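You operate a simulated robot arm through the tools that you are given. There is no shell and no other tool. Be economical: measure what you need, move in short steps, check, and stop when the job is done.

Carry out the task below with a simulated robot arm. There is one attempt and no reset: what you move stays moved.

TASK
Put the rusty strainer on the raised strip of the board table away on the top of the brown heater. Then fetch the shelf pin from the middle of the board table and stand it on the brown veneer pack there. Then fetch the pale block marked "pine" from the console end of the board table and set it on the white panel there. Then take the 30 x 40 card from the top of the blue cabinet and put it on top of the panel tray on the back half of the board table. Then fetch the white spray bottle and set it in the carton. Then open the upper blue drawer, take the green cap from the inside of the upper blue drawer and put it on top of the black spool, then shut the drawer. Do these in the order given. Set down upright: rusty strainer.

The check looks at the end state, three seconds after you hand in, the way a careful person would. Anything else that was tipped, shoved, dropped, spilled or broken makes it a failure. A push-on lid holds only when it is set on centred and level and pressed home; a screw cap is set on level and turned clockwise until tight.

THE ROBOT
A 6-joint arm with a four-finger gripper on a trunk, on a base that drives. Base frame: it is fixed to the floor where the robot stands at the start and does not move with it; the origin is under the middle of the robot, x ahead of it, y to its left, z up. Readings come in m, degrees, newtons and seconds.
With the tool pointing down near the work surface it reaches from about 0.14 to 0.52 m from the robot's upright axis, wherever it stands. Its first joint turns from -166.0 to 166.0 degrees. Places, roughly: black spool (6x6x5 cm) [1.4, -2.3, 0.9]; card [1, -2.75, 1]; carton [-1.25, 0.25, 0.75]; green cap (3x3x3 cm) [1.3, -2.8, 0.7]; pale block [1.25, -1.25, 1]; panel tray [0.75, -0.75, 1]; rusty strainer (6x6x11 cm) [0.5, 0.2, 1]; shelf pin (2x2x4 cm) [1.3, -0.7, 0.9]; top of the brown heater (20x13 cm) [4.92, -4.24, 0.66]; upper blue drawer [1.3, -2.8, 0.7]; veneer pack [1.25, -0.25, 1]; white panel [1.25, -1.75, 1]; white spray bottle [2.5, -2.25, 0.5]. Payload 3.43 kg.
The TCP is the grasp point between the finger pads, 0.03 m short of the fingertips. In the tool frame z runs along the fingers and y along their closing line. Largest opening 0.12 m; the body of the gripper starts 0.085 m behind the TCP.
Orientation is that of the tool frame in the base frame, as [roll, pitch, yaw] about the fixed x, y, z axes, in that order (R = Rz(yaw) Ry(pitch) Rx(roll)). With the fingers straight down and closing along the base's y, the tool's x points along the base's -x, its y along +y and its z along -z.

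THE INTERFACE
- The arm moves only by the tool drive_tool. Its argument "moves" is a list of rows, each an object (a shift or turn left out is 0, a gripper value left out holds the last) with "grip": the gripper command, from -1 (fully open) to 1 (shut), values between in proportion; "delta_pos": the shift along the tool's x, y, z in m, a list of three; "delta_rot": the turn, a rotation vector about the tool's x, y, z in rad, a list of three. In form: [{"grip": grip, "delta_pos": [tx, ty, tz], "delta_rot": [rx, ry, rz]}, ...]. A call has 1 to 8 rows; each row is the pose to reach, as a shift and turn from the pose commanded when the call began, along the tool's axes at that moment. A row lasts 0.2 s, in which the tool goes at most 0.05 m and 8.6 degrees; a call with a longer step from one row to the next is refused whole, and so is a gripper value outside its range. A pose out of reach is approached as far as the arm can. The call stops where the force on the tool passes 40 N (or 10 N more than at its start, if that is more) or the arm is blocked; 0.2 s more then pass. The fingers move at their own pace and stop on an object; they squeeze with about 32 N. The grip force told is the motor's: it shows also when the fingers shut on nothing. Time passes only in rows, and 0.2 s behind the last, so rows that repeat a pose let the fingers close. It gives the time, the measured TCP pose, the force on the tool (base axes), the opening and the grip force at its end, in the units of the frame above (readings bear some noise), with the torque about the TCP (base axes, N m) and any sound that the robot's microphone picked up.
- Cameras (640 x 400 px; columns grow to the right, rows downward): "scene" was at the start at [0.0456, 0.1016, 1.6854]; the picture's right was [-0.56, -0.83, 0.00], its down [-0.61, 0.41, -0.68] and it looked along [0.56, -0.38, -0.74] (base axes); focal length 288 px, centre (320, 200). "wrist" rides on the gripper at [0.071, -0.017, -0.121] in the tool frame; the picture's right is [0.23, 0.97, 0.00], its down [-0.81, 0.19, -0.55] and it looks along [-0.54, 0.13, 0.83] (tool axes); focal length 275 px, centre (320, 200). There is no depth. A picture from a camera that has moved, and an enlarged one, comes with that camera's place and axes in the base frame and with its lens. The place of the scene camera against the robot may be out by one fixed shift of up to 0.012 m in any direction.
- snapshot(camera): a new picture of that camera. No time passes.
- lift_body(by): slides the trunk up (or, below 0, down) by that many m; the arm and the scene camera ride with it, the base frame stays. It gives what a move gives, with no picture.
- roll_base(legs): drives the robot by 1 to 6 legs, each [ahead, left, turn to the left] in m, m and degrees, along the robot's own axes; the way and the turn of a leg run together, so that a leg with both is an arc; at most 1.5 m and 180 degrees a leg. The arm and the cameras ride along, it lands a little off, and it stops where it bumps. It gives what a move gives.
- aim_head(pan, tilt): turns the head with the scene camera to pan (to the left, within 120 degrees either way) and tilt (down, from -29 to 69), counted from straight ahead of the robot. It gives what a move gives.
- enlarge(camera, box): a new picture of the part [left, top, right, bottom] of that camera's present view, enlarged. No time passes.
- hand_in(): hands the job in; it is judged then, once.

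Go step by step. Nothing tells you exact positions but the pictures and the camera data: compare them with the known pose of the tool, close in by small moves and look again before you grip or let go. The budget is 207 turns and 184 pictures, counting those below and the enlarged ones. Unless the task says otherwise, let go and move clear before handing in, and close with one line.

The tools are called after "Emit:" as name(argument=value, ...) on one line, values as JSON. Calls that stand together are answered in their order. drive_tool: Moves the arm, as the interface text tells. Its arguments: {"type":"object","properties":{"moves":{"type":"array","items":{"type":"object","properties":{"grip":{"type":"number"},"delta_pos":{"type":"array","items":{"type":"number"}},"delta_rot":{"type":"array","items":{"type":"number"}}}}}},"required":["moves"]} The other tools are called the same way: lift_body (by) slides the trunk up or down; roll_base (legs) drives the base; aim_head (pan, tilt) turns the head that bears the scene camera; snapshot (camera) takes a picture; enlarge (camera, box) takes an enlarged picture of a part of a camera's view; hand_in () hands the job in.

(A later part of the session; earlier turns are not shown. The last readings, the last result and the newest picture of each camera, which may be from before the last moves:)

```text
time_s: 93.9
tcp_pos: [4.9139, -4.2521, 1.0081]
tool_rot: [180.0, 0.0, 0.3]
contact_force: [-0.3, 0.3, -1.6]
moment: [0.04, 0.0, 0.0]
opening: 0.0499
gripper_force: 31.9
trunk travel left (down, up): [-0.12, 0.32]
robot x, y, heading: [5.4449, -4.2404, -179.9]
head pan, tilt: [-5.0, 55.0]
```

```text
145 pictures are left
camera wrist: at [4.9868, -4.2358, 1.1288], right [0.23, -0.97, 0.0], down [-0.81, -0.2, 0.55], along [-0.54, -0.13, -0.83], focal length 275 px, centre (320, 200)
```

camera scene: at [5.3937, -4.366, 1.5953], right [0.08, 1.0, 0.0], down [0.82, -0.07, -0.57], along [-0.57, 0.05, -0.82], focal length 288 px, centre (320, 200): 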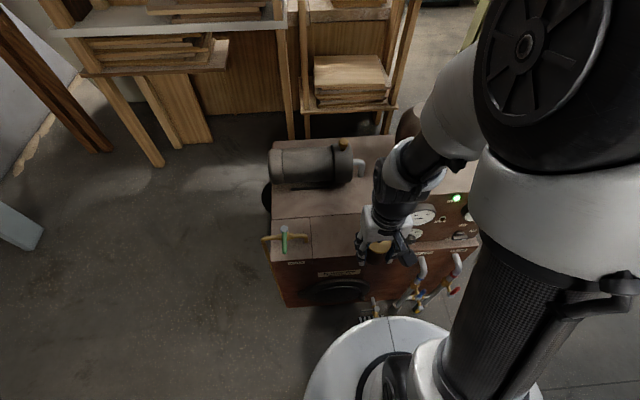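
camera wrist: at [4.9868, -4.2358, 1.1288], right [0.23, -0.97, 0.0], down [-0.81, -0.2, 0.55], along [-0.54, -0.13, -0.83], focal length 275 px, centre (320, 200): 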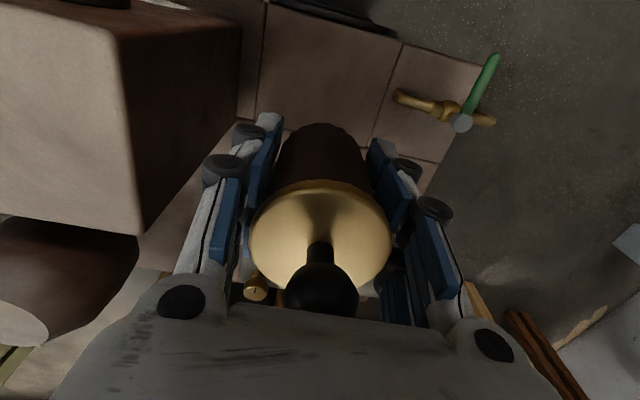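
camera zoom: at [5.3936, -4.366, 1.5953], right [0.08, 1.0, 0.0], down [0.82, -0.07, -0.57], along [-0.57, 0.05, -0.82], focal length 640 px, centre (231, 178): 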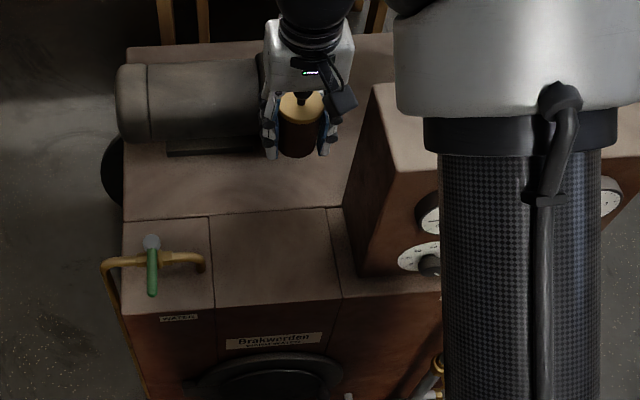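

Position over the panel is right. I'll lower the trunk 0.12 and then the arm gently, looking before contact.

Emit:
lift_body(by=-0.12)

Emit:
drive_tool(moves=[{"delta_pos": [0, 0, 0.04]}, {"delta_pos": [0, 0, 0.08]}, {"delta_pos": [0, 0, 0.12]}])

Emit:
enlarge(camera="scene", box=[240, 120, 480, 300])

Emit:
snapshot(camera="wrist")

```text
time_s: 95.4
tcp_pos: [4.9135, -4.254, 0.8878]
tool_rot: [180.0, 0.0, 0.3]
contact_force: [-0.6, 0.2, -0.7]
moment: [0.0, -0.01, -0.03]
opening: 0.0495
gripper_force: 32.0
trunk travel left (down, up): [0.0, 0.44]
robot x, y, heading: [5.4452, -4.2367, -179.6]
head pan, tilt: [-5.0, 55.0]
```

```text
time_s: 96.2
tcp_pos: [4.9124, -4.2524, 0.7679]
tool_rot: [179.9, 0.0, 0.3]
contact_force: [0.1, 0.2, -1.9]
moment: [-0.02, -0.03, -0.04]
opening: 0.0498
gripper_force: 31.6
trunk travel left (down, up): [0.0, 0.44]
robot x, y, heading: [5.4422, -4.237, -179.6]
head pan, tilt: [-5.0, 55.0]
```

```text
2.22 times, centred on (360, 210) of scene
camera zoom: at [5.3934, -4.366, 1.4752], right [0.08, 1.0, 0.0], down [0.82, -0.07, -0.57], along [-0.57, 0.05, -0.82], focal length 640 px, centre (231, 178)
```

zoom: 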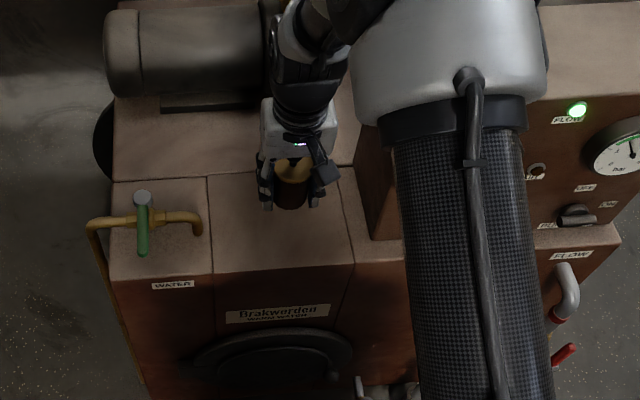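

```text
143 pictures are left
camera wrist: at [4.9848, -4.2349, 0.8882], right [0.23, -0.97, 0.0], down [-0.81, -0.2, 0.55], along [-0.54, -0.13, -0.83], focal length 275 px, centre (320, 200)
```

wrist: 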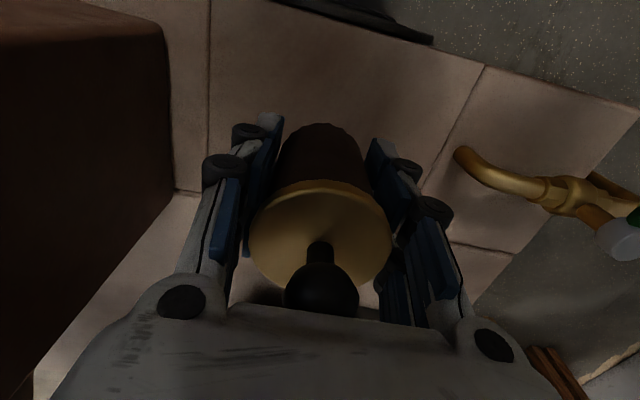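

Clear of tap and block. Lowering slowly to contact.

Emit:
drive_tool(moves=[{"delta_pos": [0, 0, 0.02]}, {"delta_pos": [0, 0, 0.035]}, {"delta_pos": [0, 0, 0.04]}, {"delta_pos": [0, 0, 0.045]}, {"delta_pos": [0, 0, 0.05]}, {"delta_pos": [0, 0, 0.055]}, {"delta_pos": [0, 0, 0.06]}])

Emit:
snapshot(camera="wrist")

```text
time_s: 97.8
tcp_pos: [4.9143, -4.2533, 0.7085]
tool_rot: [-179.9, 0.0, 0.3]
contact_force: [0.8, -0.2, -1.3]
moment: [0.0, 0.0, 0.02]
opening: 0.0495
gripper_force: 31.7
trunk travel left (down, up): [0.0, 0.44]
robot x, y, heading: [5.4447, -4.242, -179.8]
head pan, tilt: [-5.0, 55.0]
```

```text
142 pictures are left
camera wrist: at [4.987, -4.235, 0.829], right [0.23, -0.97, 0.0], down [-0.81, -0.2, 0.55], along [-0.54, -0.13, -0.83], focal length 275 px, centre (320, 200)
```

wrist: 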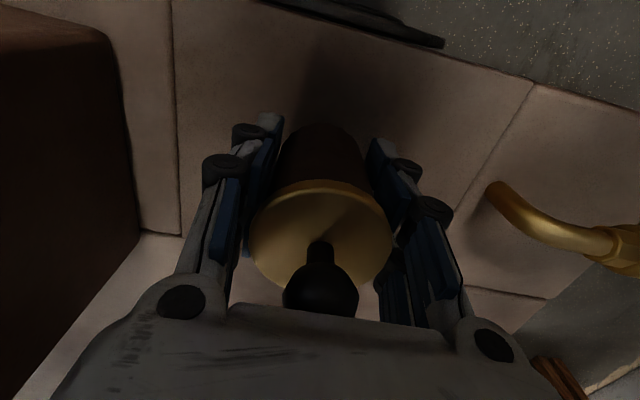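

Emit:
drive_tool(moves=[{"delta_pos": [0, 0, 0.004]}, {"delta_pos": [0, 0, 0.008]}, {"delta_pos": [0, 0, 0.012]}, {"delta_pos": [0, 0, 0.016]}, {"delta_pos": [0, 0, 0.02]}, {"delta_pos": [0, 0, 0.024]}])

```text
time_s: 99.2
tcp_pos: [4.9151, -4.2522, 0.6885]
tool_rot: [-179.9, 0.1, 0.3]
contact_force: [8.3, -0.4, 21.9]
moment: [-0.01, -0.38, 0.01]
opening: 0.0494
gripper_force: 32.0
trunk travel left (down, up): [0.0, 0.44]
robot x, y, heading: [5.4494, -4.2383, -179.7]
head pan, tilt: [-5.0, 55.0]
stopped in row 6: the force on the tool passed its limit at 44 N (the readings are from after the stop); the commanded pose is now the measured one
```

Contact at z≈0.689 with the fingertips just above the surface. I'll relax a touch and release.

Emit:
drive_tool(moves=[{"delta_pos": [0, 0, -0.001], "grip": 1}, {"delta_pos": [0, 0, -0.001], "grip": 0.3}, {"delta_pos": [0, 0, -0.001], "grip": 0}, {"delta_pos": [0, 0, -0.001], "grip": -0.3}, {"delta_pos": [0, 0, -0.001], "grip": -0.6}, {"delta_pos": [0, 0, -0.001], "grip": -0.7}, {"delta_pos": [0, 0, -0.001], "grip": -0.7}])

Emit:
snapshot(camera="wrist")

Emit:
enlarge(camera="scene", box=[240, 120, 480, 300])

```text
time_s: 100.8
tcp_pos: [4.9125, -4.2525, 0.6878]
tool_rot: [180.0, 0.1, 0.2]
contact_force: [0.3, 0.3, 0.3]
moment: [-0.01, 0.04, -0.02]
opening: 0.102
gripper_force: 0.1
trunk travel left (down, up): [0.0, 0.44]
robot x, y, heading: [5.4444, -4.2364, -179.3]
head pan, tilt: [-5.0, 55.0]
```

```text
141 pictures are left
camera wrist: at [4.9863, -4.2348, 0.8092], right [0.23, -0.97, 0.0], down [-0.81, -0.2, 0.55], along [-0.54, -0.13, -0.83], focal length 275 px, centre (320, 200)
```

wrist: 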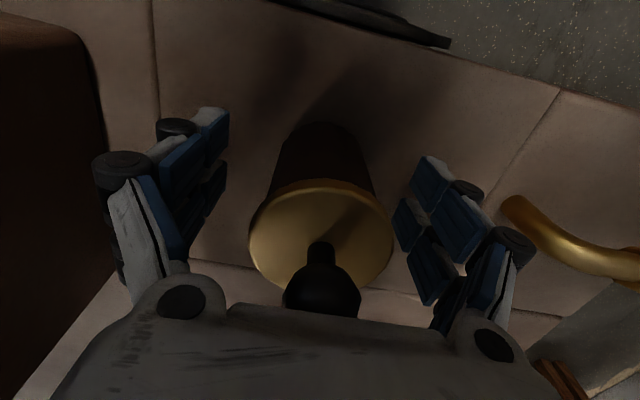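

```text
2.22 times, centred on (360, 210) of scene
camera zoom: at [5.3938, -4.3659, 1.4753], right [0.08, 1.0, 0.0], down [0.82, -0.07, -0.57], along [-0.57, 0.05, -0.82], focal length 640 px, centre (231, 178)
```

zoom: 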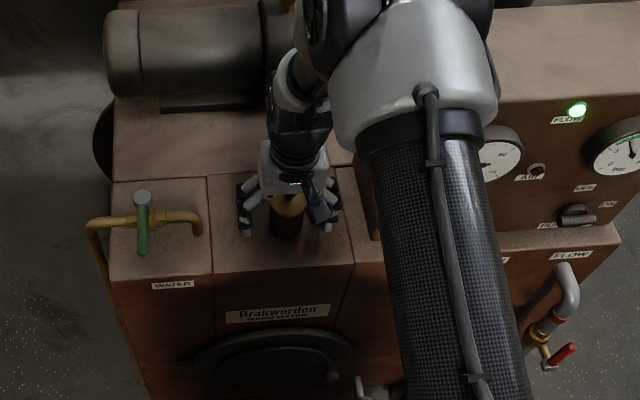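

The strainer stands on its own. I'll rise straight up and check it.

Emit:
drive_tool(moves=[{"delta_pos": [0, 0, -0.04]}, {"delta_pos": [0, 0, -0.08]}, {"delta_pos": [0, 0, -0.12]}, {"delta_pos": [0, 0, -0.16]}, {"delta_pos": [0, 0, -0.2]}])

Emit:
lift_body(by=0.4)

Emit:
drive_tool(moves=[{"delta_pos": [0.045, 0, 0]}, {"delta_pos": [0.09, 0, 0]}, {"delta_pos": [0.135, 0, 0]}, {"delta_pos": [0.18, 0, 0]}, {"delta_pos": [0.22, 0, 0]}])

Emit:
enlarge(camera="scene", box=[240, 120, 480, 300])

```text
time_s: 102.0
tcp_pos: [4.9153, -4.253, 0.8877]
tool_rot: [-180.0, 0.2, 0.2]
contact_force: [0.5, -0.5, 0.4]
moment: [-0.03, -0.04, 0.02]
opening: 0.1024
gripper_force: 0.1
trunk travel left (down, up): [0.0, 0.44]
robot x, y, heading: [5.447, -4.2342, -179.5]
head pan, tilt: [-5.0, 55.0]
```

```text
time_s: 105.9
tcp_pos: [4.9143, -4.2527, 1.2878]
tool_rot: [179.9, 0.1, 0.2]
contact_force: [0.9, -0.3, 1.2]
moment: [-0.02, 0.0, 0.0]
opening: 0.1018
gripper_force: 0.1
trunk travel left (down, up): [-0.4, 0.04]
robot x, y, heading: [5.4445, -4.2399, -179.8]
head pan, tilt: [-5.0, 55.0]
```

```text
time_s: 107.1
tcp_pos: [5.1362, -4.2535, 1.2897]
tool_rot: [180.0, 0.3, 0.2]
contact_force: [0.3, -0.4, 0.8]
moment: [0.01, 0.02, -0.03]
opening: 0.102
gripper_force: 0.1
trunk travel left (down, up): [-0.4, 0.04]
robot x, y, heading: [5.4472, -4.2382, -180.0]
head pan, tilt: [-5.0, 55.0]
```

```text
2.22 times, centred on (360, 210) of scene
camera zoom: at [5.3956, -4.3658, 1.8753], right [0.08, 1.0, 0.0], down [0.82, -0.07, -0.57], along [-0.57, 0.05, -0.82], focal length 640 px, centre (231, 178)
```

zoom: 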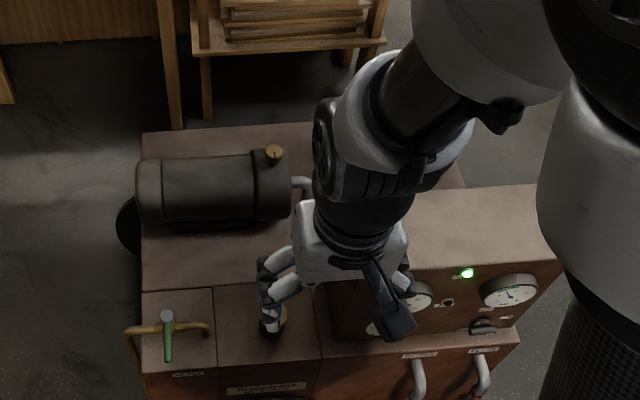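

The strainer stands on the panel. I'll retrace my path and then look for an aisle behind the board table, since the pin and veneer pack lie near its back edge.

Emit:
roll_base(legs=[[-0.2, 0, 0], [0.15, -0.6, 0], [0.07, -0.3, 0], [1.5, 0, 0], [1.5, 0, 0]])

Emit:
aim_head(pan=-20, tilt=30)

Emit:
snapshot(camera="scene")

```text
time_s: 127.5
tcp_pos: [2.0841, -3.4377, 1.2882]
tool_rot: [-179.9, 0.1, 1.4]
contact_force: [0.0, 0.6, -0.3]
moment: [-0.01, 0.01, 0.02]
opening: 0.1019
gripper_force: 0.1
trunk travel left (down, up): [-0.4, 0.04]
robot x, y, heading: [2.3983, -3.418, -178.7]
head pan, tilt: [-5.0, 55.0]
```

```text
time_s: 128.4
tcp_pos: [2.0838, -3.4379, 1.2891]
tool_rot: [-179.9, 0.0, 1.4]
contact_force: [-1.1, -0.2, -0.4]
moment: [-0.02, -0.02, 0.01]
opening: 0.1018
gripper_force: 0.1
trunk travel left (down, up): [-0.4, 0.04]
robot x, y, heading: [2.394, -3.4154, -178.7]
head pan, tilt: [-20.0, 30.0]
```

```text
138 pictures are left
camera scene: at [2.3316, -3.5209, 1.9112], right [0.32, 0.95, 0.0], down [0.47, -0.16, -0.87], along [-0.82, 0.28, -0.5], focal length 288 px, centre (320, 200)
```

scene: 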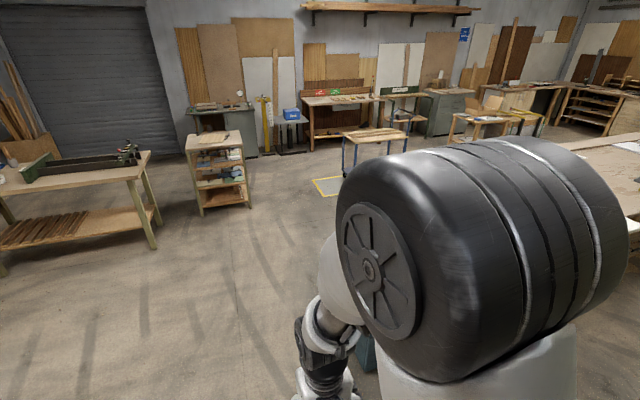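

I'll step away a little and turn to face the table, cabinet and press gap.

Emit:
roll_base(legs=[[0.45, 0.25, 0], [0, 0, -91]])

Emit:
aim_head(pan=5, tilt=30)

Emit:
snapshot(camera="scene")

Emit:
aim_head(pan=40, tilt=30)

Emit:
snapshot(camera="scene")

```text
time_s: 135.3
tcp_pos: [1.942, -3.3659, 1.288]
tool_rot: [179.9, 0.1, -90.8]
contact_force: [0.2, -0.3, 0.5]
moment: [0.01, -0.01, 0.01]
opening: 0.1019
gripper_force: 0.0
trunk travel left (down, up): [-0.4, 0.04]
robot x, y, heading: [1.9527, -3.6746, 89.1]
head pan, tilt: [-20.0, 30.0]
```

```text
time_s: 136.2
tcp_pos: [1.9417, -3.3652, 1.2884]
tool_rot: [-180.0, 0.1, -90.9]
contact_force: [0.4, 0.5, -0.1]
moment: [0.01, -0.01, 0.02]
opening: 0.1021
gripper_force: 0.1
trunk travel left (down, up): [-0.4, 0.04]
robot x, y, heading: [1.9513, -3.6778, 88.9]
head pan, tilt: [5.0, 30.0]
```

```text
137 pictures are left
camera scene: at [1.8037, -3.5983, 1.9113], right [1.0, 0.07, 0.0], down [0.04, -0.5, -0.87], along [-0.06, 0.86, -0.5], focal length 288 px, centre (320, 200)
```

scene: 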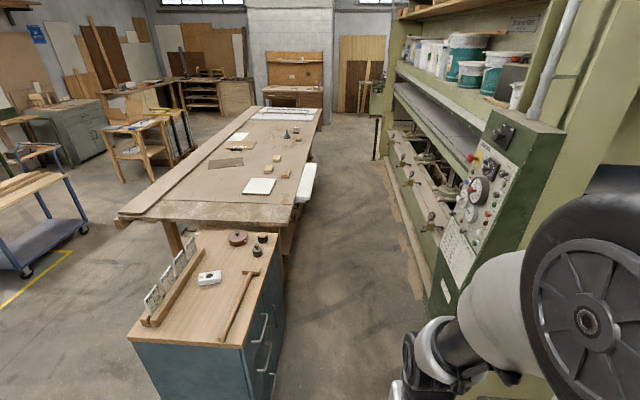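

```text
time_s: 137.2
tcp_pos: [1.9425, -3.3669, 1.2873]
tool_rot: [-180.0, 0.1, -90.7]
contact_force: [-0.1, -0.3, 0.6]
moment: [0.0, 0.0, 0.0]
opening: 0.1019
gripper_force: 0.2
trunk travel left (down, up): [-0.4, 0.04]
robot x, y, heading: [1.9485, -3.676, 89.1]
head pan, tilt: [40.0, 30.0]
```

```text
136 pictures are left
camera scene: at [1.7532, -3.6184, 1.9113], right [0.78, 0.63, 0.0], down [0.32, -0.39, -0.87], along [-0.55, 0.67, -0.5], focal length 288 px, centre (320, 200)
```

scene: 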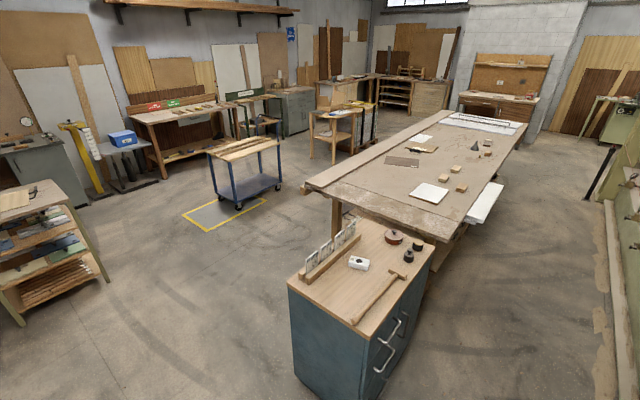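

Very helpful: a wide aisle runs behind the table and the blue drawers open into it. I'll drive up the aisle to y≈-0.6 and turn to face the table.

Emit:
roll_base(legs=[[1.5, 0, 1], [1.5, 0, 0], [0, 0, 90]])

Emit:
aim_head(pan=0, tilt=45)

Emit:
snapshot(camera="scene")

```text
time_s: 155.6
tcp_pos: [1.7173, -0.6627, 1.2875]
tool_rot: [-180.0, 0.2, -0.9]
contact_force: [0.7, 0.0, -0.4]
moment: [-0.02, -0.03, 0.01]
opening: 0.102
gripper_force: 0.1
trunk travel left (down, up): [-0.4, 0.04]
robot x, y, heading: [2.0272, -0.6586, 179.1]
head pan, tilt: [40.0, 30.0]
```

```text
time_s: 156.7
tcp_pos: [1.7182, -0.6638, 1.2879]
tool_rot: [-179.9, 0.1, -1.0]
contact_force: [-0.9, 0.4, 0.2]
moment: [-0.01, -0.01, -0.02]
opening: 0.1018
gripper_force: 0.0
trunk travel left (down, up): [-0.4, 0.04]
robot x, y, heading: [2.031, -0.6557, 179.1]
head pan, tilt: [0.0, 45.0]
```

```text
135 pictures are left
camera scene: at [1.9643, -0.7877, 1.8887], right [0.02, 1.0, 0.0], down [0.71, -0.01, -0.71], along [-0.71, 0.01, -0.71], focal length 288 px, centre (320, 200)
```

scene: 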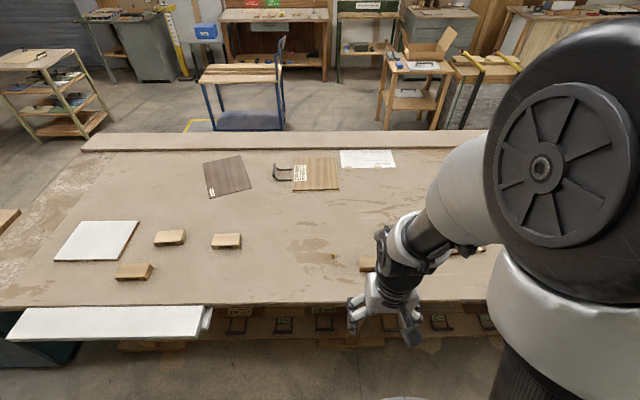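

Good view of the table. I'll zoom on the middle and on the blocks.

Emit:
enlarge(camera="scene", box=[240, 190, 400, 310])

Emit:
enlarge(camera="scene", box=[40, 140, 400, 310])

```text
3.33 times, centred on (320, 250) of scene
camera zoom: at [1.9643, -0.7877, 1.8887], right [0.02, 1.0, 0.0], down [0.71, -0.01, -0.71], along [-0.71, 0.01, -0.71], focal length 961 px, centre (320, 33)
```

zoom: 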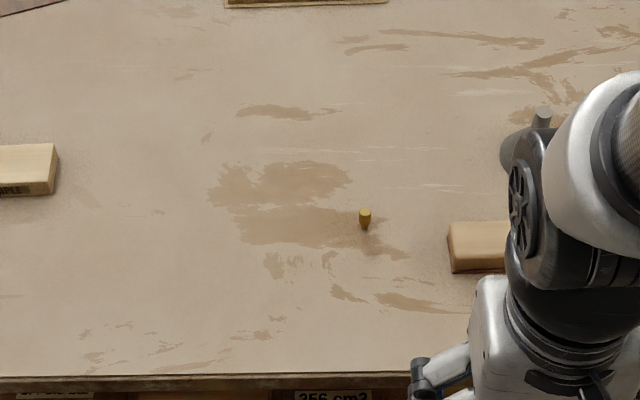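

```text
1.78 times, centred on (220, 225) of scene
camera zoom: at [1.9643, -0.7877, 1.8887], right [0.02, 1.0, 0.0], down [0.71, -0.01, -0.71], along [-0.71, 0.01, -0.71], focal length 512 px, centre (498, 156)
```

zoom: 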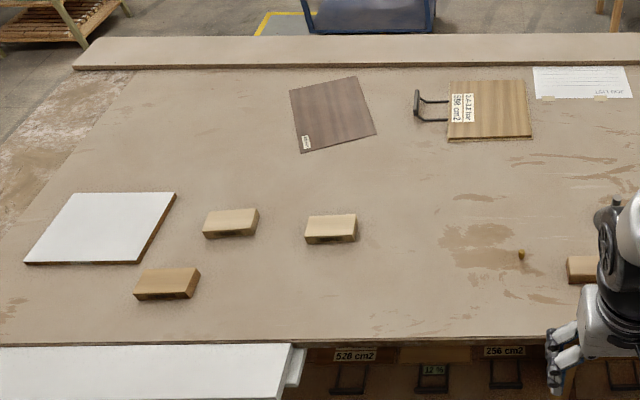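

Pin at about [1.31, -0.725]. I'll move closer, lower the trunk to mid height, and look with both cameras.

Emit:
roll_base(legs=[[0.2, 0.06, 0.9]])

Emit:
lift_body(by=-0.15)

Emit:
aim_head(pan=0, tilt=50)

Emit:
snapshot(camera="scene")

Emit:
snapshot(camera="wrist")

```text
time_s: 158.3
tcp_pos: [1.5202, -0.7254, 1.2889]
tool_rot: [180.0, 0.1, -0.2]
contact_force: [-0.7, -0.1, -0.2]
moment: [0.0, 0.0, -0.01]
opening: 0.102
gripper_force: 0.1
trunk travel left (down, up): [-0.4, 0.04]
robot x, y, heading: [1.8284, -0.708, 179.6]
head pan, tilt: [0.0, 45.0]
```

```text
time_s: 160.0
tcp_pos: [1.5216, -0.7249, 1.1383]
tool_rot: [179.9, 0.1, -0.2]
contact_force: [0.3, 0.1, -0.6]
moment: [0.0, 0.02, 0.0]
opening: 0.1021
gripper_force: 0.0
trunk travel left (down, up): [-0.25, 0.19]
robot x, y, heading: [1.8331, -0.7144, 180.1]
head pan, tilt: [0.0, 45.0]
```

```text
time_s: 160.7
tcp_pos: [1.5216, -0.7258, 1.1382]
tool_rot: [-180.0, 0.0, -0.2]
contact_force: [-0.2, 0.0, 0.0]
moment: [0.01, 0.0, 0.03]
opening: 0.1018
gripper_force: 0.0
trunk travel left (down, up): [-0.25, 0.19]
robot x, y, heading: [1.8311, -0.7118, 179.8]
head pan, tilt: [0.0, 50.0]
```

```text
132 pictures are left
camera scene: at [1.7739, -0.8462, 1.7318], right [0.0, 1.0, 0.0], down [0.77, 0.0, -0.64], along [-0.64, 0.0, -0.77], focal length 288 px, centre (320, 200)
```

scene: 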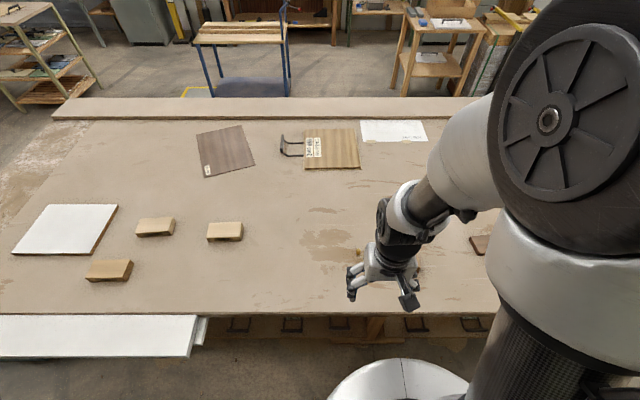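

```text
131 pictures are left
camera wrist: at [1.5938, -0.708, 1.2592], right [0.23, -0.97, 0.0], down [-0.81, -0.19, 0.55], along [-0.54, -0.13, -0.83], focal length 275 px, centre (320, 200)
```

wrist: 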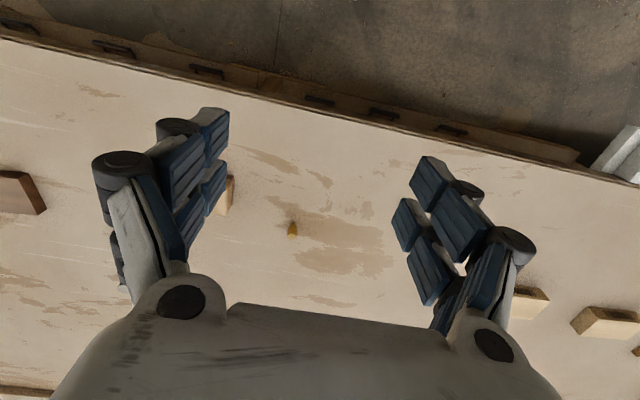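

Pin near [1.335, -0.728]. Moving over it.

Emit:
drive_tool(moves=[{"delta_pos": [-0.045, 0, 0.017], "grip": 0}, {"delta_pos": [-0.09, 0, 0.034]}, {"delta_pos": [-0.135, 0.001, 0.051]}, {"delta_pos": [-0.18, 0.002, 0.068]}, {"delta_pos": [-0.187, 0.002, 0.07]}])

Emit:
snapshot(camera="wrist")

Emit:
enlarge(camera="scene", box=[290, 190, 430, 290])

```text
time_s: 161.9
tcp_pos: [1.333, -0.7253, 1.0661]
tool_rot: [-180.0, 0.1, -0.1]
contact_force: [0.6, -0.1, -0.1]
moment: [0.05, 0.01, 0.01]
opening: 0.0597
gripper_force: 0.0
trunk travel left (down, up): [-0.25, 0.19]
robot x, y, heading: [1.8297, -0.715, 179.9]
head pan, tilt: [0.0, 50.0]
```

```text
130 pictures are left
camera wrist: at [1.4058, -0.7088, 1.1885], right [0.23, -0.97, 0.0], down [-0.81, -0.19, 0.55], along [-0.54, -0.13, -0.83], focal length 275 px, centre (320, 200)
```

wrist: 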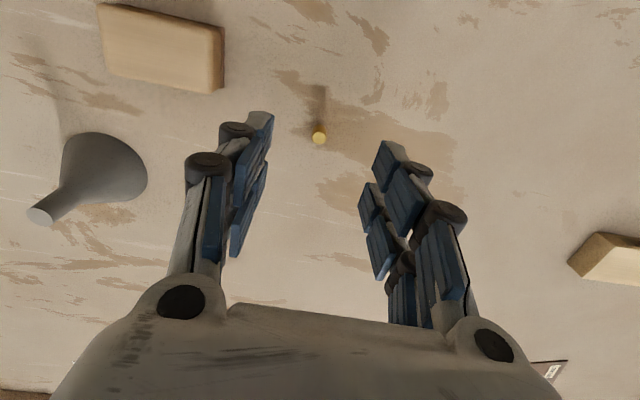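

```text
4.00 times, centred on (360, 240) of scene
camera zoom: at [1.7745, -0.8462, 1.7318], right [0.0, 1.0, 0.0], down [0.77, 0.0, -0.64], along [-0.64, 0.0, -0.77], focal length 1153 px, centre (160, 40)
```

zoom: 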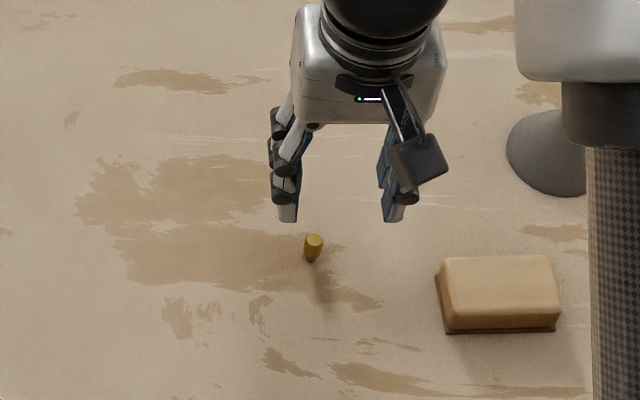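

Refined: pin top at about [1.304, -0.732, 0.91], table ≈0.87. Correct and descend to 6 cm above.

Emit:
drive_tool(moves=[{"delta_pos": [-0.028, 0.007, 0.0]}, {"delta_pos": [-0.028, 0.007, 0.045]}, {"delta_pos": [-0.028, 0.007, 0.09]}])

Emit:
snapshot(camera="wrist")

Emit:
enlarge(camera="scene", box=[290, 190, 430, 290])

```text
time_s: 162.7
tcp_pos: [1.3029, -0.7331, 0.9751]
tool_rot: [179.9, 0.2, -0.3]
contact_force: [0.2, -0.3, 0.4]
moment: [0.01, -0.01, 0.0]
opening: 0.0597
gripper_force: 0.0
trunk travel left (down, up): [-0.25, 0.19]
robot x, y, heading: [1.8327, -0.7123, 179.9]
head pan, tilt: [0.0, 50.0]
```

```text
128 pictures are left
camera wrist: at [1.3759, -0.7157, 1.0956], right [0.23, -0.97, 0.0], down [-0.81, -0.19, 0.55], along [-0.54, -0.13, -0.83], focal length 275 px, centre (320, 200)
```

wrist: 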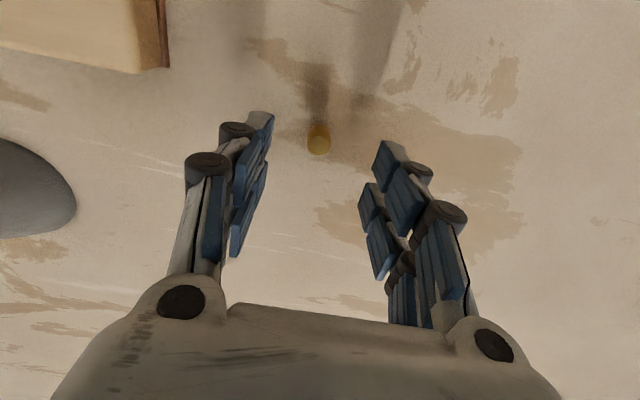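

```text
4.00 times, centred on (360, 240) of scene
camera zoom: at [1.7727, -0.8463, 1.7317], right [0.0, 1.0, 0.0], down [0.77, 0.0, -0.64], along [-0.64, 0.0, -0.77], focal length 1153 px, centre (160, 40)
```

zoom: 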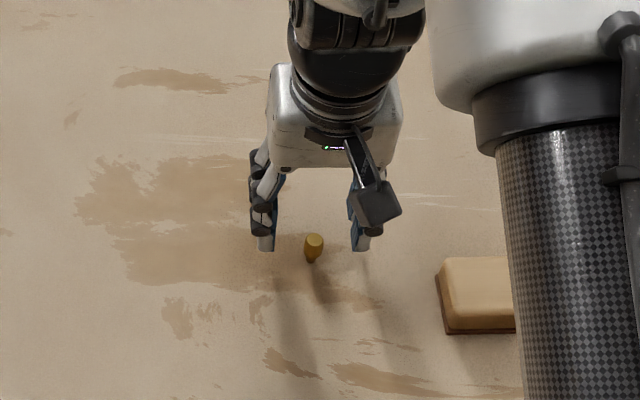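

Still aligned along the view. Descend 4 cm more and check the row of the pin against the grasp point.

Emit:
drive_tool(moves=[{"delta_pos": [0, 0.001, 0.03]}, {"delta_pos": [0, 0.001, 0.04]}])

Emit:
snapshot(camera="wrist")

Emit:
enlarge(camera="scene", box=[290, 190, 430, 290])

```text
time_s: 163.3
tcp_pos: [1.3032, -0.7334, 0.9382]
tool_rot: [-180.0, 0.4, -0.1]
contact_force: [-1.7, 0.7, 13.8]
moment: [0.06, -0.16, -0.01]
opening: 0.0607
gripper_force: 1.1
trunk travel left (down, up): [-0.25, 0.19]
robot x, y, heading: [1.8326, -0.712, 180.0]
head pan, tilt: [0.0, 50.0]
```

```text
126 pictures are left
camera wrist: at [1.3761, -0.7163, 1.0589], right [0.23, -0.97, 0.0], down [-0.81, -0.19, 0.56], along [-0.54, -0.13, -0.83], focal length 275 px, centre (320, 200)
```

wrist: 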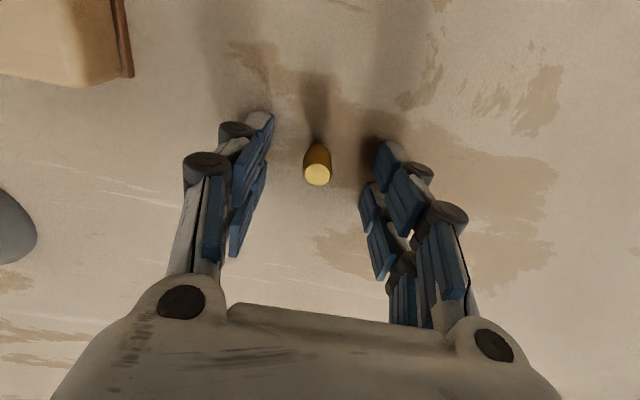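

```text
4.00 times, centred on (360, 240) of scene
camera zoom: at [1.7752, -0.846, 1.732], right [0.0, 1.0, 0.0], down [0.77, 0.0, -0.64], along [-0.64, 0.0, -0.77], focal length 1153 px, centre (160, 40)
```

zoom: 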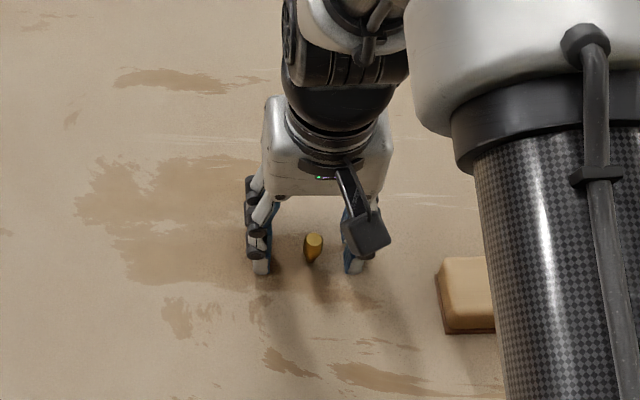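

Fingertips touched the table at TCP 0.938, so the table is at ≈0.907 and the pin at about [1.315, -0.729]. I'll raise a bit, correct, and close.

Emit:
drive_tool(moves=[{"delta_pos": [0, 0, -0.006]}, {"delta_pos": [0.012, -0.004, -0.006]}, {"delta_pos": [0.012, -0.004, -0.006]}])

Emit:
snapshot(camera="wrist")

```text
time_s: 164.1
tcp_pos: [1.3168, -0.729, 0.9424]
tool_rot: [180.0, 0.1, -0.3]
contact_force: [-0.9, 0.3, 0.1]
moment: [0.0, 0.03, 0.02]
opening: 0.0599
gripper_force: 0.0
trunk travel left (down, up): [-0.25, 0.19]
robot x, y, heading: [1.8299, -0.7176, 179.9]
head pan, tilt: [0.0, 50.0]
```

```text
124 pictures are left
camera wrist: at [1.3895, -0.7124, 1.0642], right [0.23, -0.97, 0.0], down [-0.81, -0.19, 0.55], along [-0.54, -0.13, -0.83], focal length 275 px, centre (320, 200)
```

wrist: 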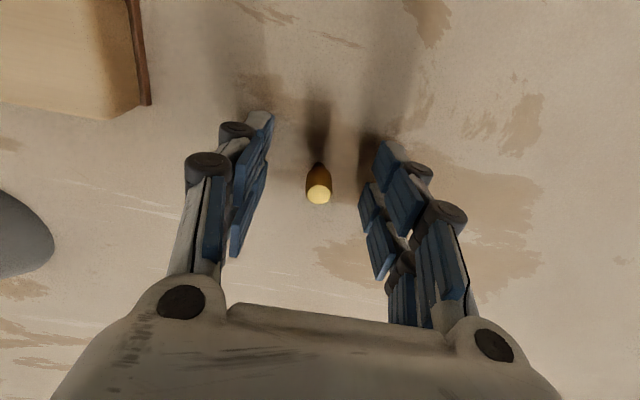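

Pin is centred at the grasp point. Close.

Emit:
drive_tool(moves=[{"grip": 0.5}, {"grip": 0.8}, {"grip": 1}, {"grip": 1}, {"grip": 1}])

Emit:
drive_tool(moves=[{"delta_pos": [0, 0, -0.03]}, {"delta_pos": [0, 0, -0.07]}, {"delta_pos": [0, 0, -0.11]}])

Emit:
snapshot(camera="wrist")

```text
time_s: 165.3
tcp_pos: [1.3171, -0.7292, 0.9433]
tool_rot: [-180.0, 0.2, -0.2]
contact_force: [-0.6, 0.6, -0.1]
moment: [0.02, 0.0, 0.03]
opening: 0.012
gripper_force: 32.3
trunk travel left (down, up): [-0.25, 0.19]
robot x, y, heading: [1.8315, -0.7148, 179.7]
head pan, tilt: [0.0, 50.0]
```

```text
time_s: 166.1
tcp_pos: [1.3184, -0.7293, 1.0543]
tool_rot: [180.0, 0.0, -0.3]
contact_force: [0.2, -0.9, -0.8]
moment: [-0.02, 0.03, -0.04]
opening: 0.0116
gripper_force: 32.2
trunk travel left (down, up): [-0.25, 0.19]
robot x, y, heading: [1.8291, -0.7112, 179.6]
head pan, tilt: [0.0, 50.0]
```

```text
123 pictures are left
camera wrist: at [1.3927, -0.7125, 1.1762], right [0.23, -0.97, 0.0], down [-0.81, -0.19, 0.55], along [-0.54, -0.13, -0.83], focal length 275 px, centre (320, 200)
```

wrist: 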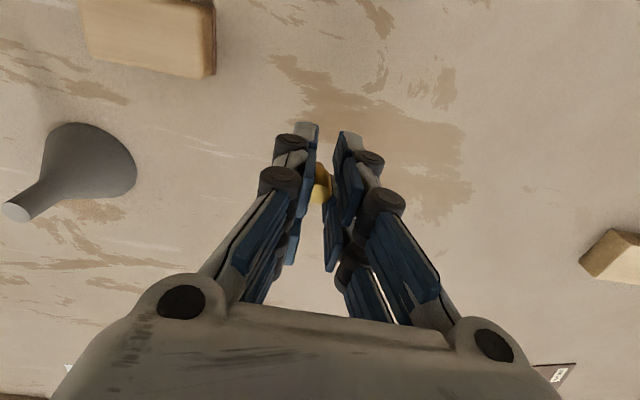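

Pin lifted. Raise further and move right along the table to the veneer pack.

Emit:
drive_tool(moves=[{"delta_pos": [0.02, 0, -0.04]}, {"delta_pos": [0.05, 0, -0.08]}, {"delta_pos": [0.09, 0, -0.11]}, {"delta_pos": [0.12, 0, -0.14]}])

Emit:
roll_base(legs=[[0.0, -0.45, 0.3]])

Emit:
snapshot(camera="scene")

Emit:
snapshot(camera="wrist")

```text
time_s: 167.1
tcp_pos: [1.4388, -0.7296, 1.1963]
tool_rot: [180.0, 0.0, -0.2]
contact_force: [0.6, -0.2, -0.3]
moment: [0.02, 0.04, 0.03]
opening: 0.0111
gripper_force: 32.3
trunk travel left (down, up): [-0.25, 0.19]
robot x, y, heading: [1.8304, -0.7124, 179.7]
head pan, tilt: [0.0, 50.0]
```

```text
time_s: 169.8
tcp_pos: [1.4373, -0.2842, 1.1948]
tool_rot: [-180.0, 0.0, 0.4]
contact_force: [0.1, 1.3, -0.4]
moment: [-0.01, 0.01, -0.03]
opening: 0.0109
gripper_force: 32.3
trunk travel left (down, up): [-0.25, 0.19]
robot x, y, heading: [1.8369, -0.2656, -179.8]
head pan, tilt: [0.0, 50.0]
```

```text
122 pictures are left
camera scene: at [1.7746, -0.398, 1.7318], right [0.0, 1.0, 0.0], down [0.77, 0.0, -0.64], along [-0.64, 0.0, -0.77], focal length 288 px, centre (320, 200)
```

scene: 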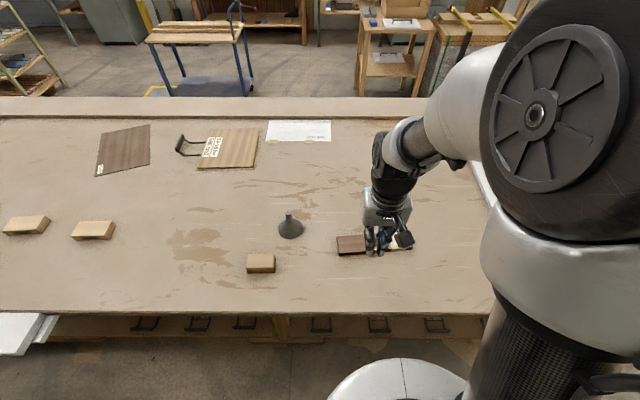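

```text
121 pictures are left
camera wrist: at [1.5095, -0.2666, 1.3163], right [0.23, -0.97, 0.0], down [-0.81, -0.2, 0.55], along [-0.54, -0.13, -0.83], focal length 275 px, centre (320, 200)
```

wrist: 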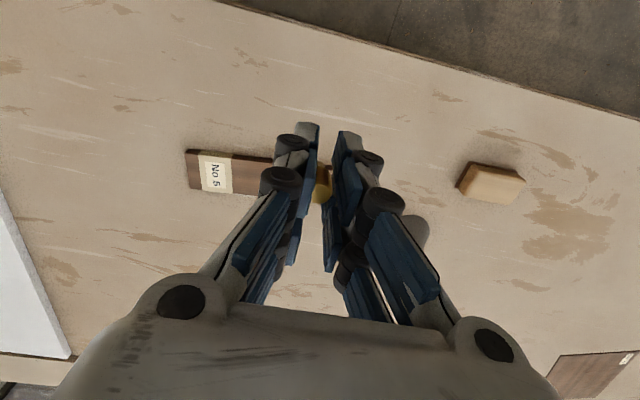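

The veneer pack ("No 5") is centred near [1.28, -0.225]. I'll move over its unlabelled middle.

Emit:
drive_tool(moves=[{"delta_pos": [-0.035, -0.012, 0.02]}, {"delta_pos": [-0.07, -0.024, 0.05]}, {"delta_pos": [-0.105, -0.036, 0.08]}, {"delta_pos": [-0.14, -0.05, 0.1]}, {"delta_pos": [-0.157, -0.054, 0.12]}])

Emit:
snapshot(camera="wrist")

Emit:
enlarge(camera="scene", box=[290, 190, 430, 290])

```text
time_s: 171.0
tcp_pos: [1.2781, -0.2297, 1.0743]
tool_rot: [-179.9, 0.1, 0.3]
contact_force: [-0.7, -0.2, -0.2]
moment: [-0.01, -0.01, 0.02]
opening: 0.0109
gripper_force: 32.3
trunk travel left (down, up): [-0.25, 0.19]
robot x, y, heading: [1.8316, -0.2655, -179.6]
head pan, tilt: [0.0, 50.0]
```

```text
120 pictures are left
camera wrist: at [1.3507, -0.2124, 1.1962], right [0.24, -0.97, 0.0], down [-0.81, -0.2, 0.55], along [-0.54, -0.13, -0.83], focal length 275 px, centre (320, 200)
```

wrist: 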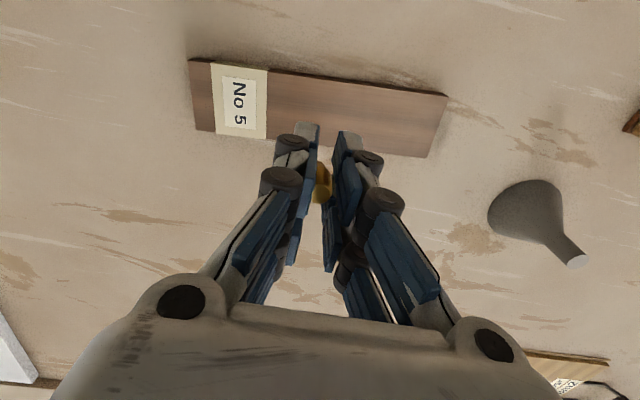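

```text
4.00 times, centred on (360, 240) of scene
camera zoom: at [1.7737, -0.3989, 1.7317], right [0.0, 1.0, 0.0], down [0.77, 0.0, -0.64], along [-0.64, 0.0, -0.77], focal length 1153 px, centre (160, 40)
```

zoom: 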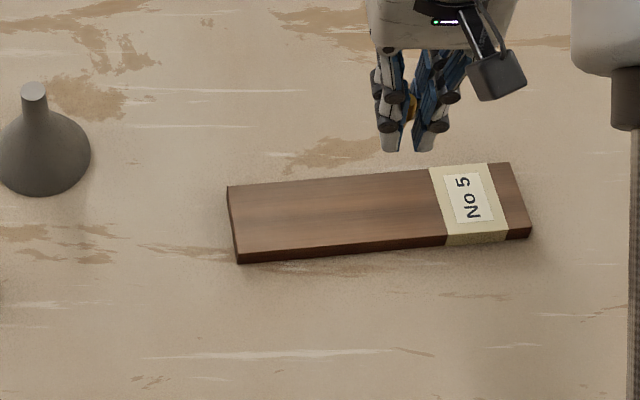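

Pack's centre line is x≈1.278. Shift 1 cm away from the label and descend to just above.

Emit:
drive_tool(moves=[{"delta_pos": [0, 0.01, 0.03]}, {"delta_pos": [0, 0.01, 0.07]}, {"delta_pos": [0, 0.01, 0.085]}])

Emit:
snapshot(camera="wrist")

Emit:
enlarge(camera="scene", box=[290, 190, 430, 290])

```text
time_s: 171.8
tcp_pos: [1.2792, -0.2412, 0.9889]
tool_rot: [179.9, 0.1, 0.2]
contact_force: [0.0, -1.2, 0.0]
moment: [0.05, -0.04, 0.01]
opening: 0.0109
gripper_force: 32.3
trunk travel left (down, up): [-0.25, 0.19]
robot x, y, heading: [1.8293, -0.2628, -179.6]
head pan, tilt: [0.0, 50.0]
```

```text
118 pictures are left
camera wrist: at [1.3515, -0.2234, 1.1108], right [0.24, -0.97, 0.0], down [-0.81, -0.2, 0.55], along [-0.54, -0.13, -0.83], focal length 275 px, centre (320, 200)
```

wrist: 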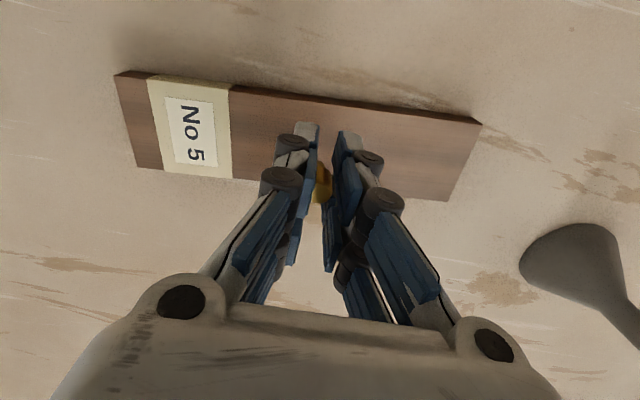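

```text
4.00 times, centred on (360, 240) of scene
camera zoom: at [1.7743, -0.3992, 1.7317], right [-0.01, 1.0, 0.0], down [0.77, 0.0, -0.64], along [-0.64, 0.0, -0.77], focal length 1153 px, centre (160, 40)
```

zoom: 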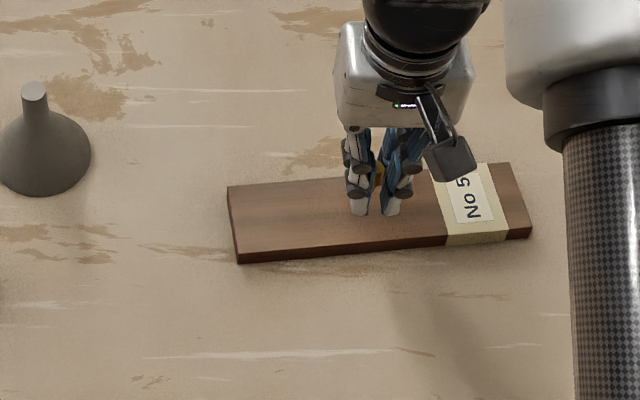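

Centred on the pack. Lower gently to contact.

Emit:
drive_tool(moves=[{"delta_pos": [0, 0, 0.01]}, {"delta_pos": [0, 0, 0.015]}, {"delta_pos": [0, 0, 0.018]}, {"delta_pos": [0, 0, 0.021]}])

```text
time_s: 172.8
tcp_pos: [1.2792, -0.2409, 0.969]
tool_rot: [-180.0, 0.1, 0.3]
contact_force: [0.6, -1.0, 1.0]
moment: [-0.02, 0.0, -0.01]
opening: 0.0109
gripper_force: 31.8
trunk travel left (down, up): [-0.25, 0.19]
robot x, y, heading: [1.8304, -0.2623, -179.8]
head pan, tilt: [0.0, 50.0]
```

Emit:
drive_tool(moves=[{"delta_pos": [0, 0, 0.002]}, {"delta_pos": [0, 0, 0.004]}, {"delta_pos": [0, 0, 0.006]}])

Emit:
enlarge(camera="scene", box=[350, 210, 430, 260])

```text
time_s: 173.6
tcp_pos: [1.2806, -0.2411, 0.9625]
tool_rot: [-180.0, 0.1, 0.3]
contact_force: [-1.0, -0.4, -1.0]
moment: [0.02, -0.02, -0.03]
opening: 0.0109
gripper_force: 32.2
trunk travel left (down, up): [-0.25, 0.19]
robot x, y, heading: [1.8313, -0.2626, -179.8]
head pan, tilt: [0.0, 50.0]
```

```text
8.00 times, centred on (390, 235) of scene
camera zoom: at [1.7745, -0.3988, 1.7318], right [0.0, 1.0, 0.0], down [0.77, 0.0, -0.64], along [-0.64, 0.0, -0.77], focal length 2306 px, centre (-240, -80)
```

zoom: 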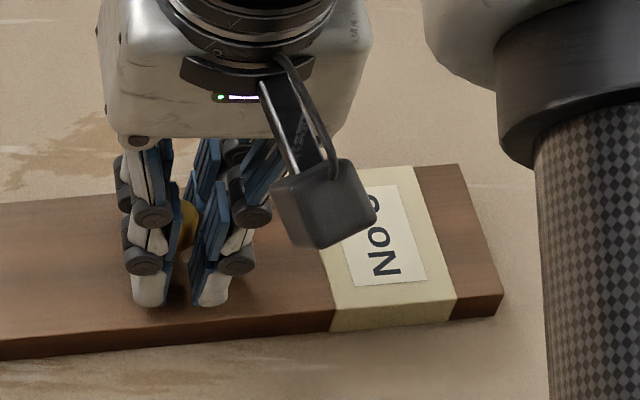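

Emit:
drive_tool(moves=[{"delta_pos": [0, 0, 0.002]}, {"delta_pos": [0, 0, 0.004]}, {"delta_pos": [0, 0, 0.006]}])

```text
time_s: 174.4
tcp_pos: [1.2785, -0.2417, 0.9605]
tool_rot: [180.0, 0.4, 0.3]
contact_force: [3.2, 1.4, 23.8]
moment: [0.03, -0.01, -0.01]
opening: 0.0106
gripper_force: 31.4
trunk travel left (down, up): [-0.25, 0.19]
robot x, y, heading: [1.8323, -0.2662, -179.9]
head pan, tilt: [0.0, 50.0]
```

Contact felt. Relax the push and open slowly.

Emit:
drive_tool(moves=[{"delta_pos": [0, 0, -0.0035]}, {"delta_pos": [0, 0, -0.0035], "grip": 0.75}, {"delta_pos": [0, 0, -0.0035], "grip": 0.6}, {"delta_pos": [0, 0, -0.0035], "grip": 0.4}, {"delta_pos": [0, 0, -0.0035], "grip": 0.3}])

Emit:
snapshot(camera="wrist")

Emit:
enlarge(camera="scene", box=[350, 210, 430, 260])

```text
time_s: 175.6
tcp_pos: [1.2801, -0.2417, 0.9607]
tool_rot: [180.0, 0.0, 0.3]
contact_force: [-1.2, -0.1, 0.3]
moment: [0.02, -0.01, 0.0]
opening: 0.042
gripper_force: 0.1
trunk travel left (down, up): [-0.25, 0.19]
robot x, y, heading: [1.8272, -0.2626, -179.7]
head pan, tilt: [0.0, 50.0]
```

```text
115 pictures are left
camera wrist: at [1.3518, -0.2244, 1.0819], right [0.23, -0.97, 0.0], down [-0.81, -0.2, 0.55], along [-0.54, -0.13, -0.83], focal length 275 px, centre (320, 200)
```

wrist: 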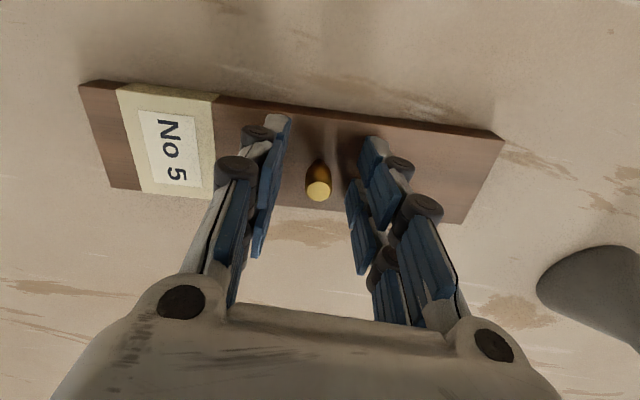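

```text
8.00 times, centred on (390, 235) of scene
camera zoom: at [1.7745, -0.3988, 1.7318], right [0.0, 1.0, 0.0], down [0.77, 0.0, -0.64], along [-0.64, 0.0, -0.77], focal length 2306 px, centre (-240, -80)
```

zoom: 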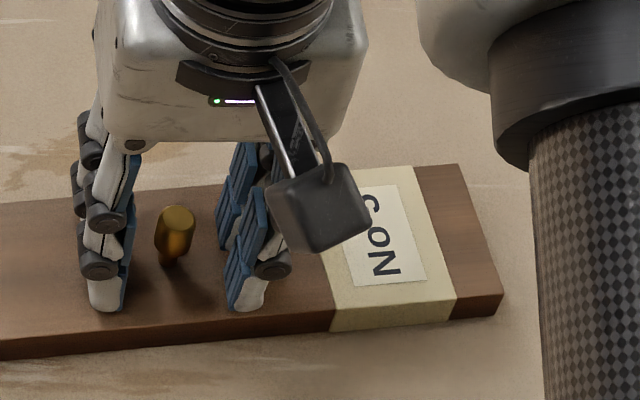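

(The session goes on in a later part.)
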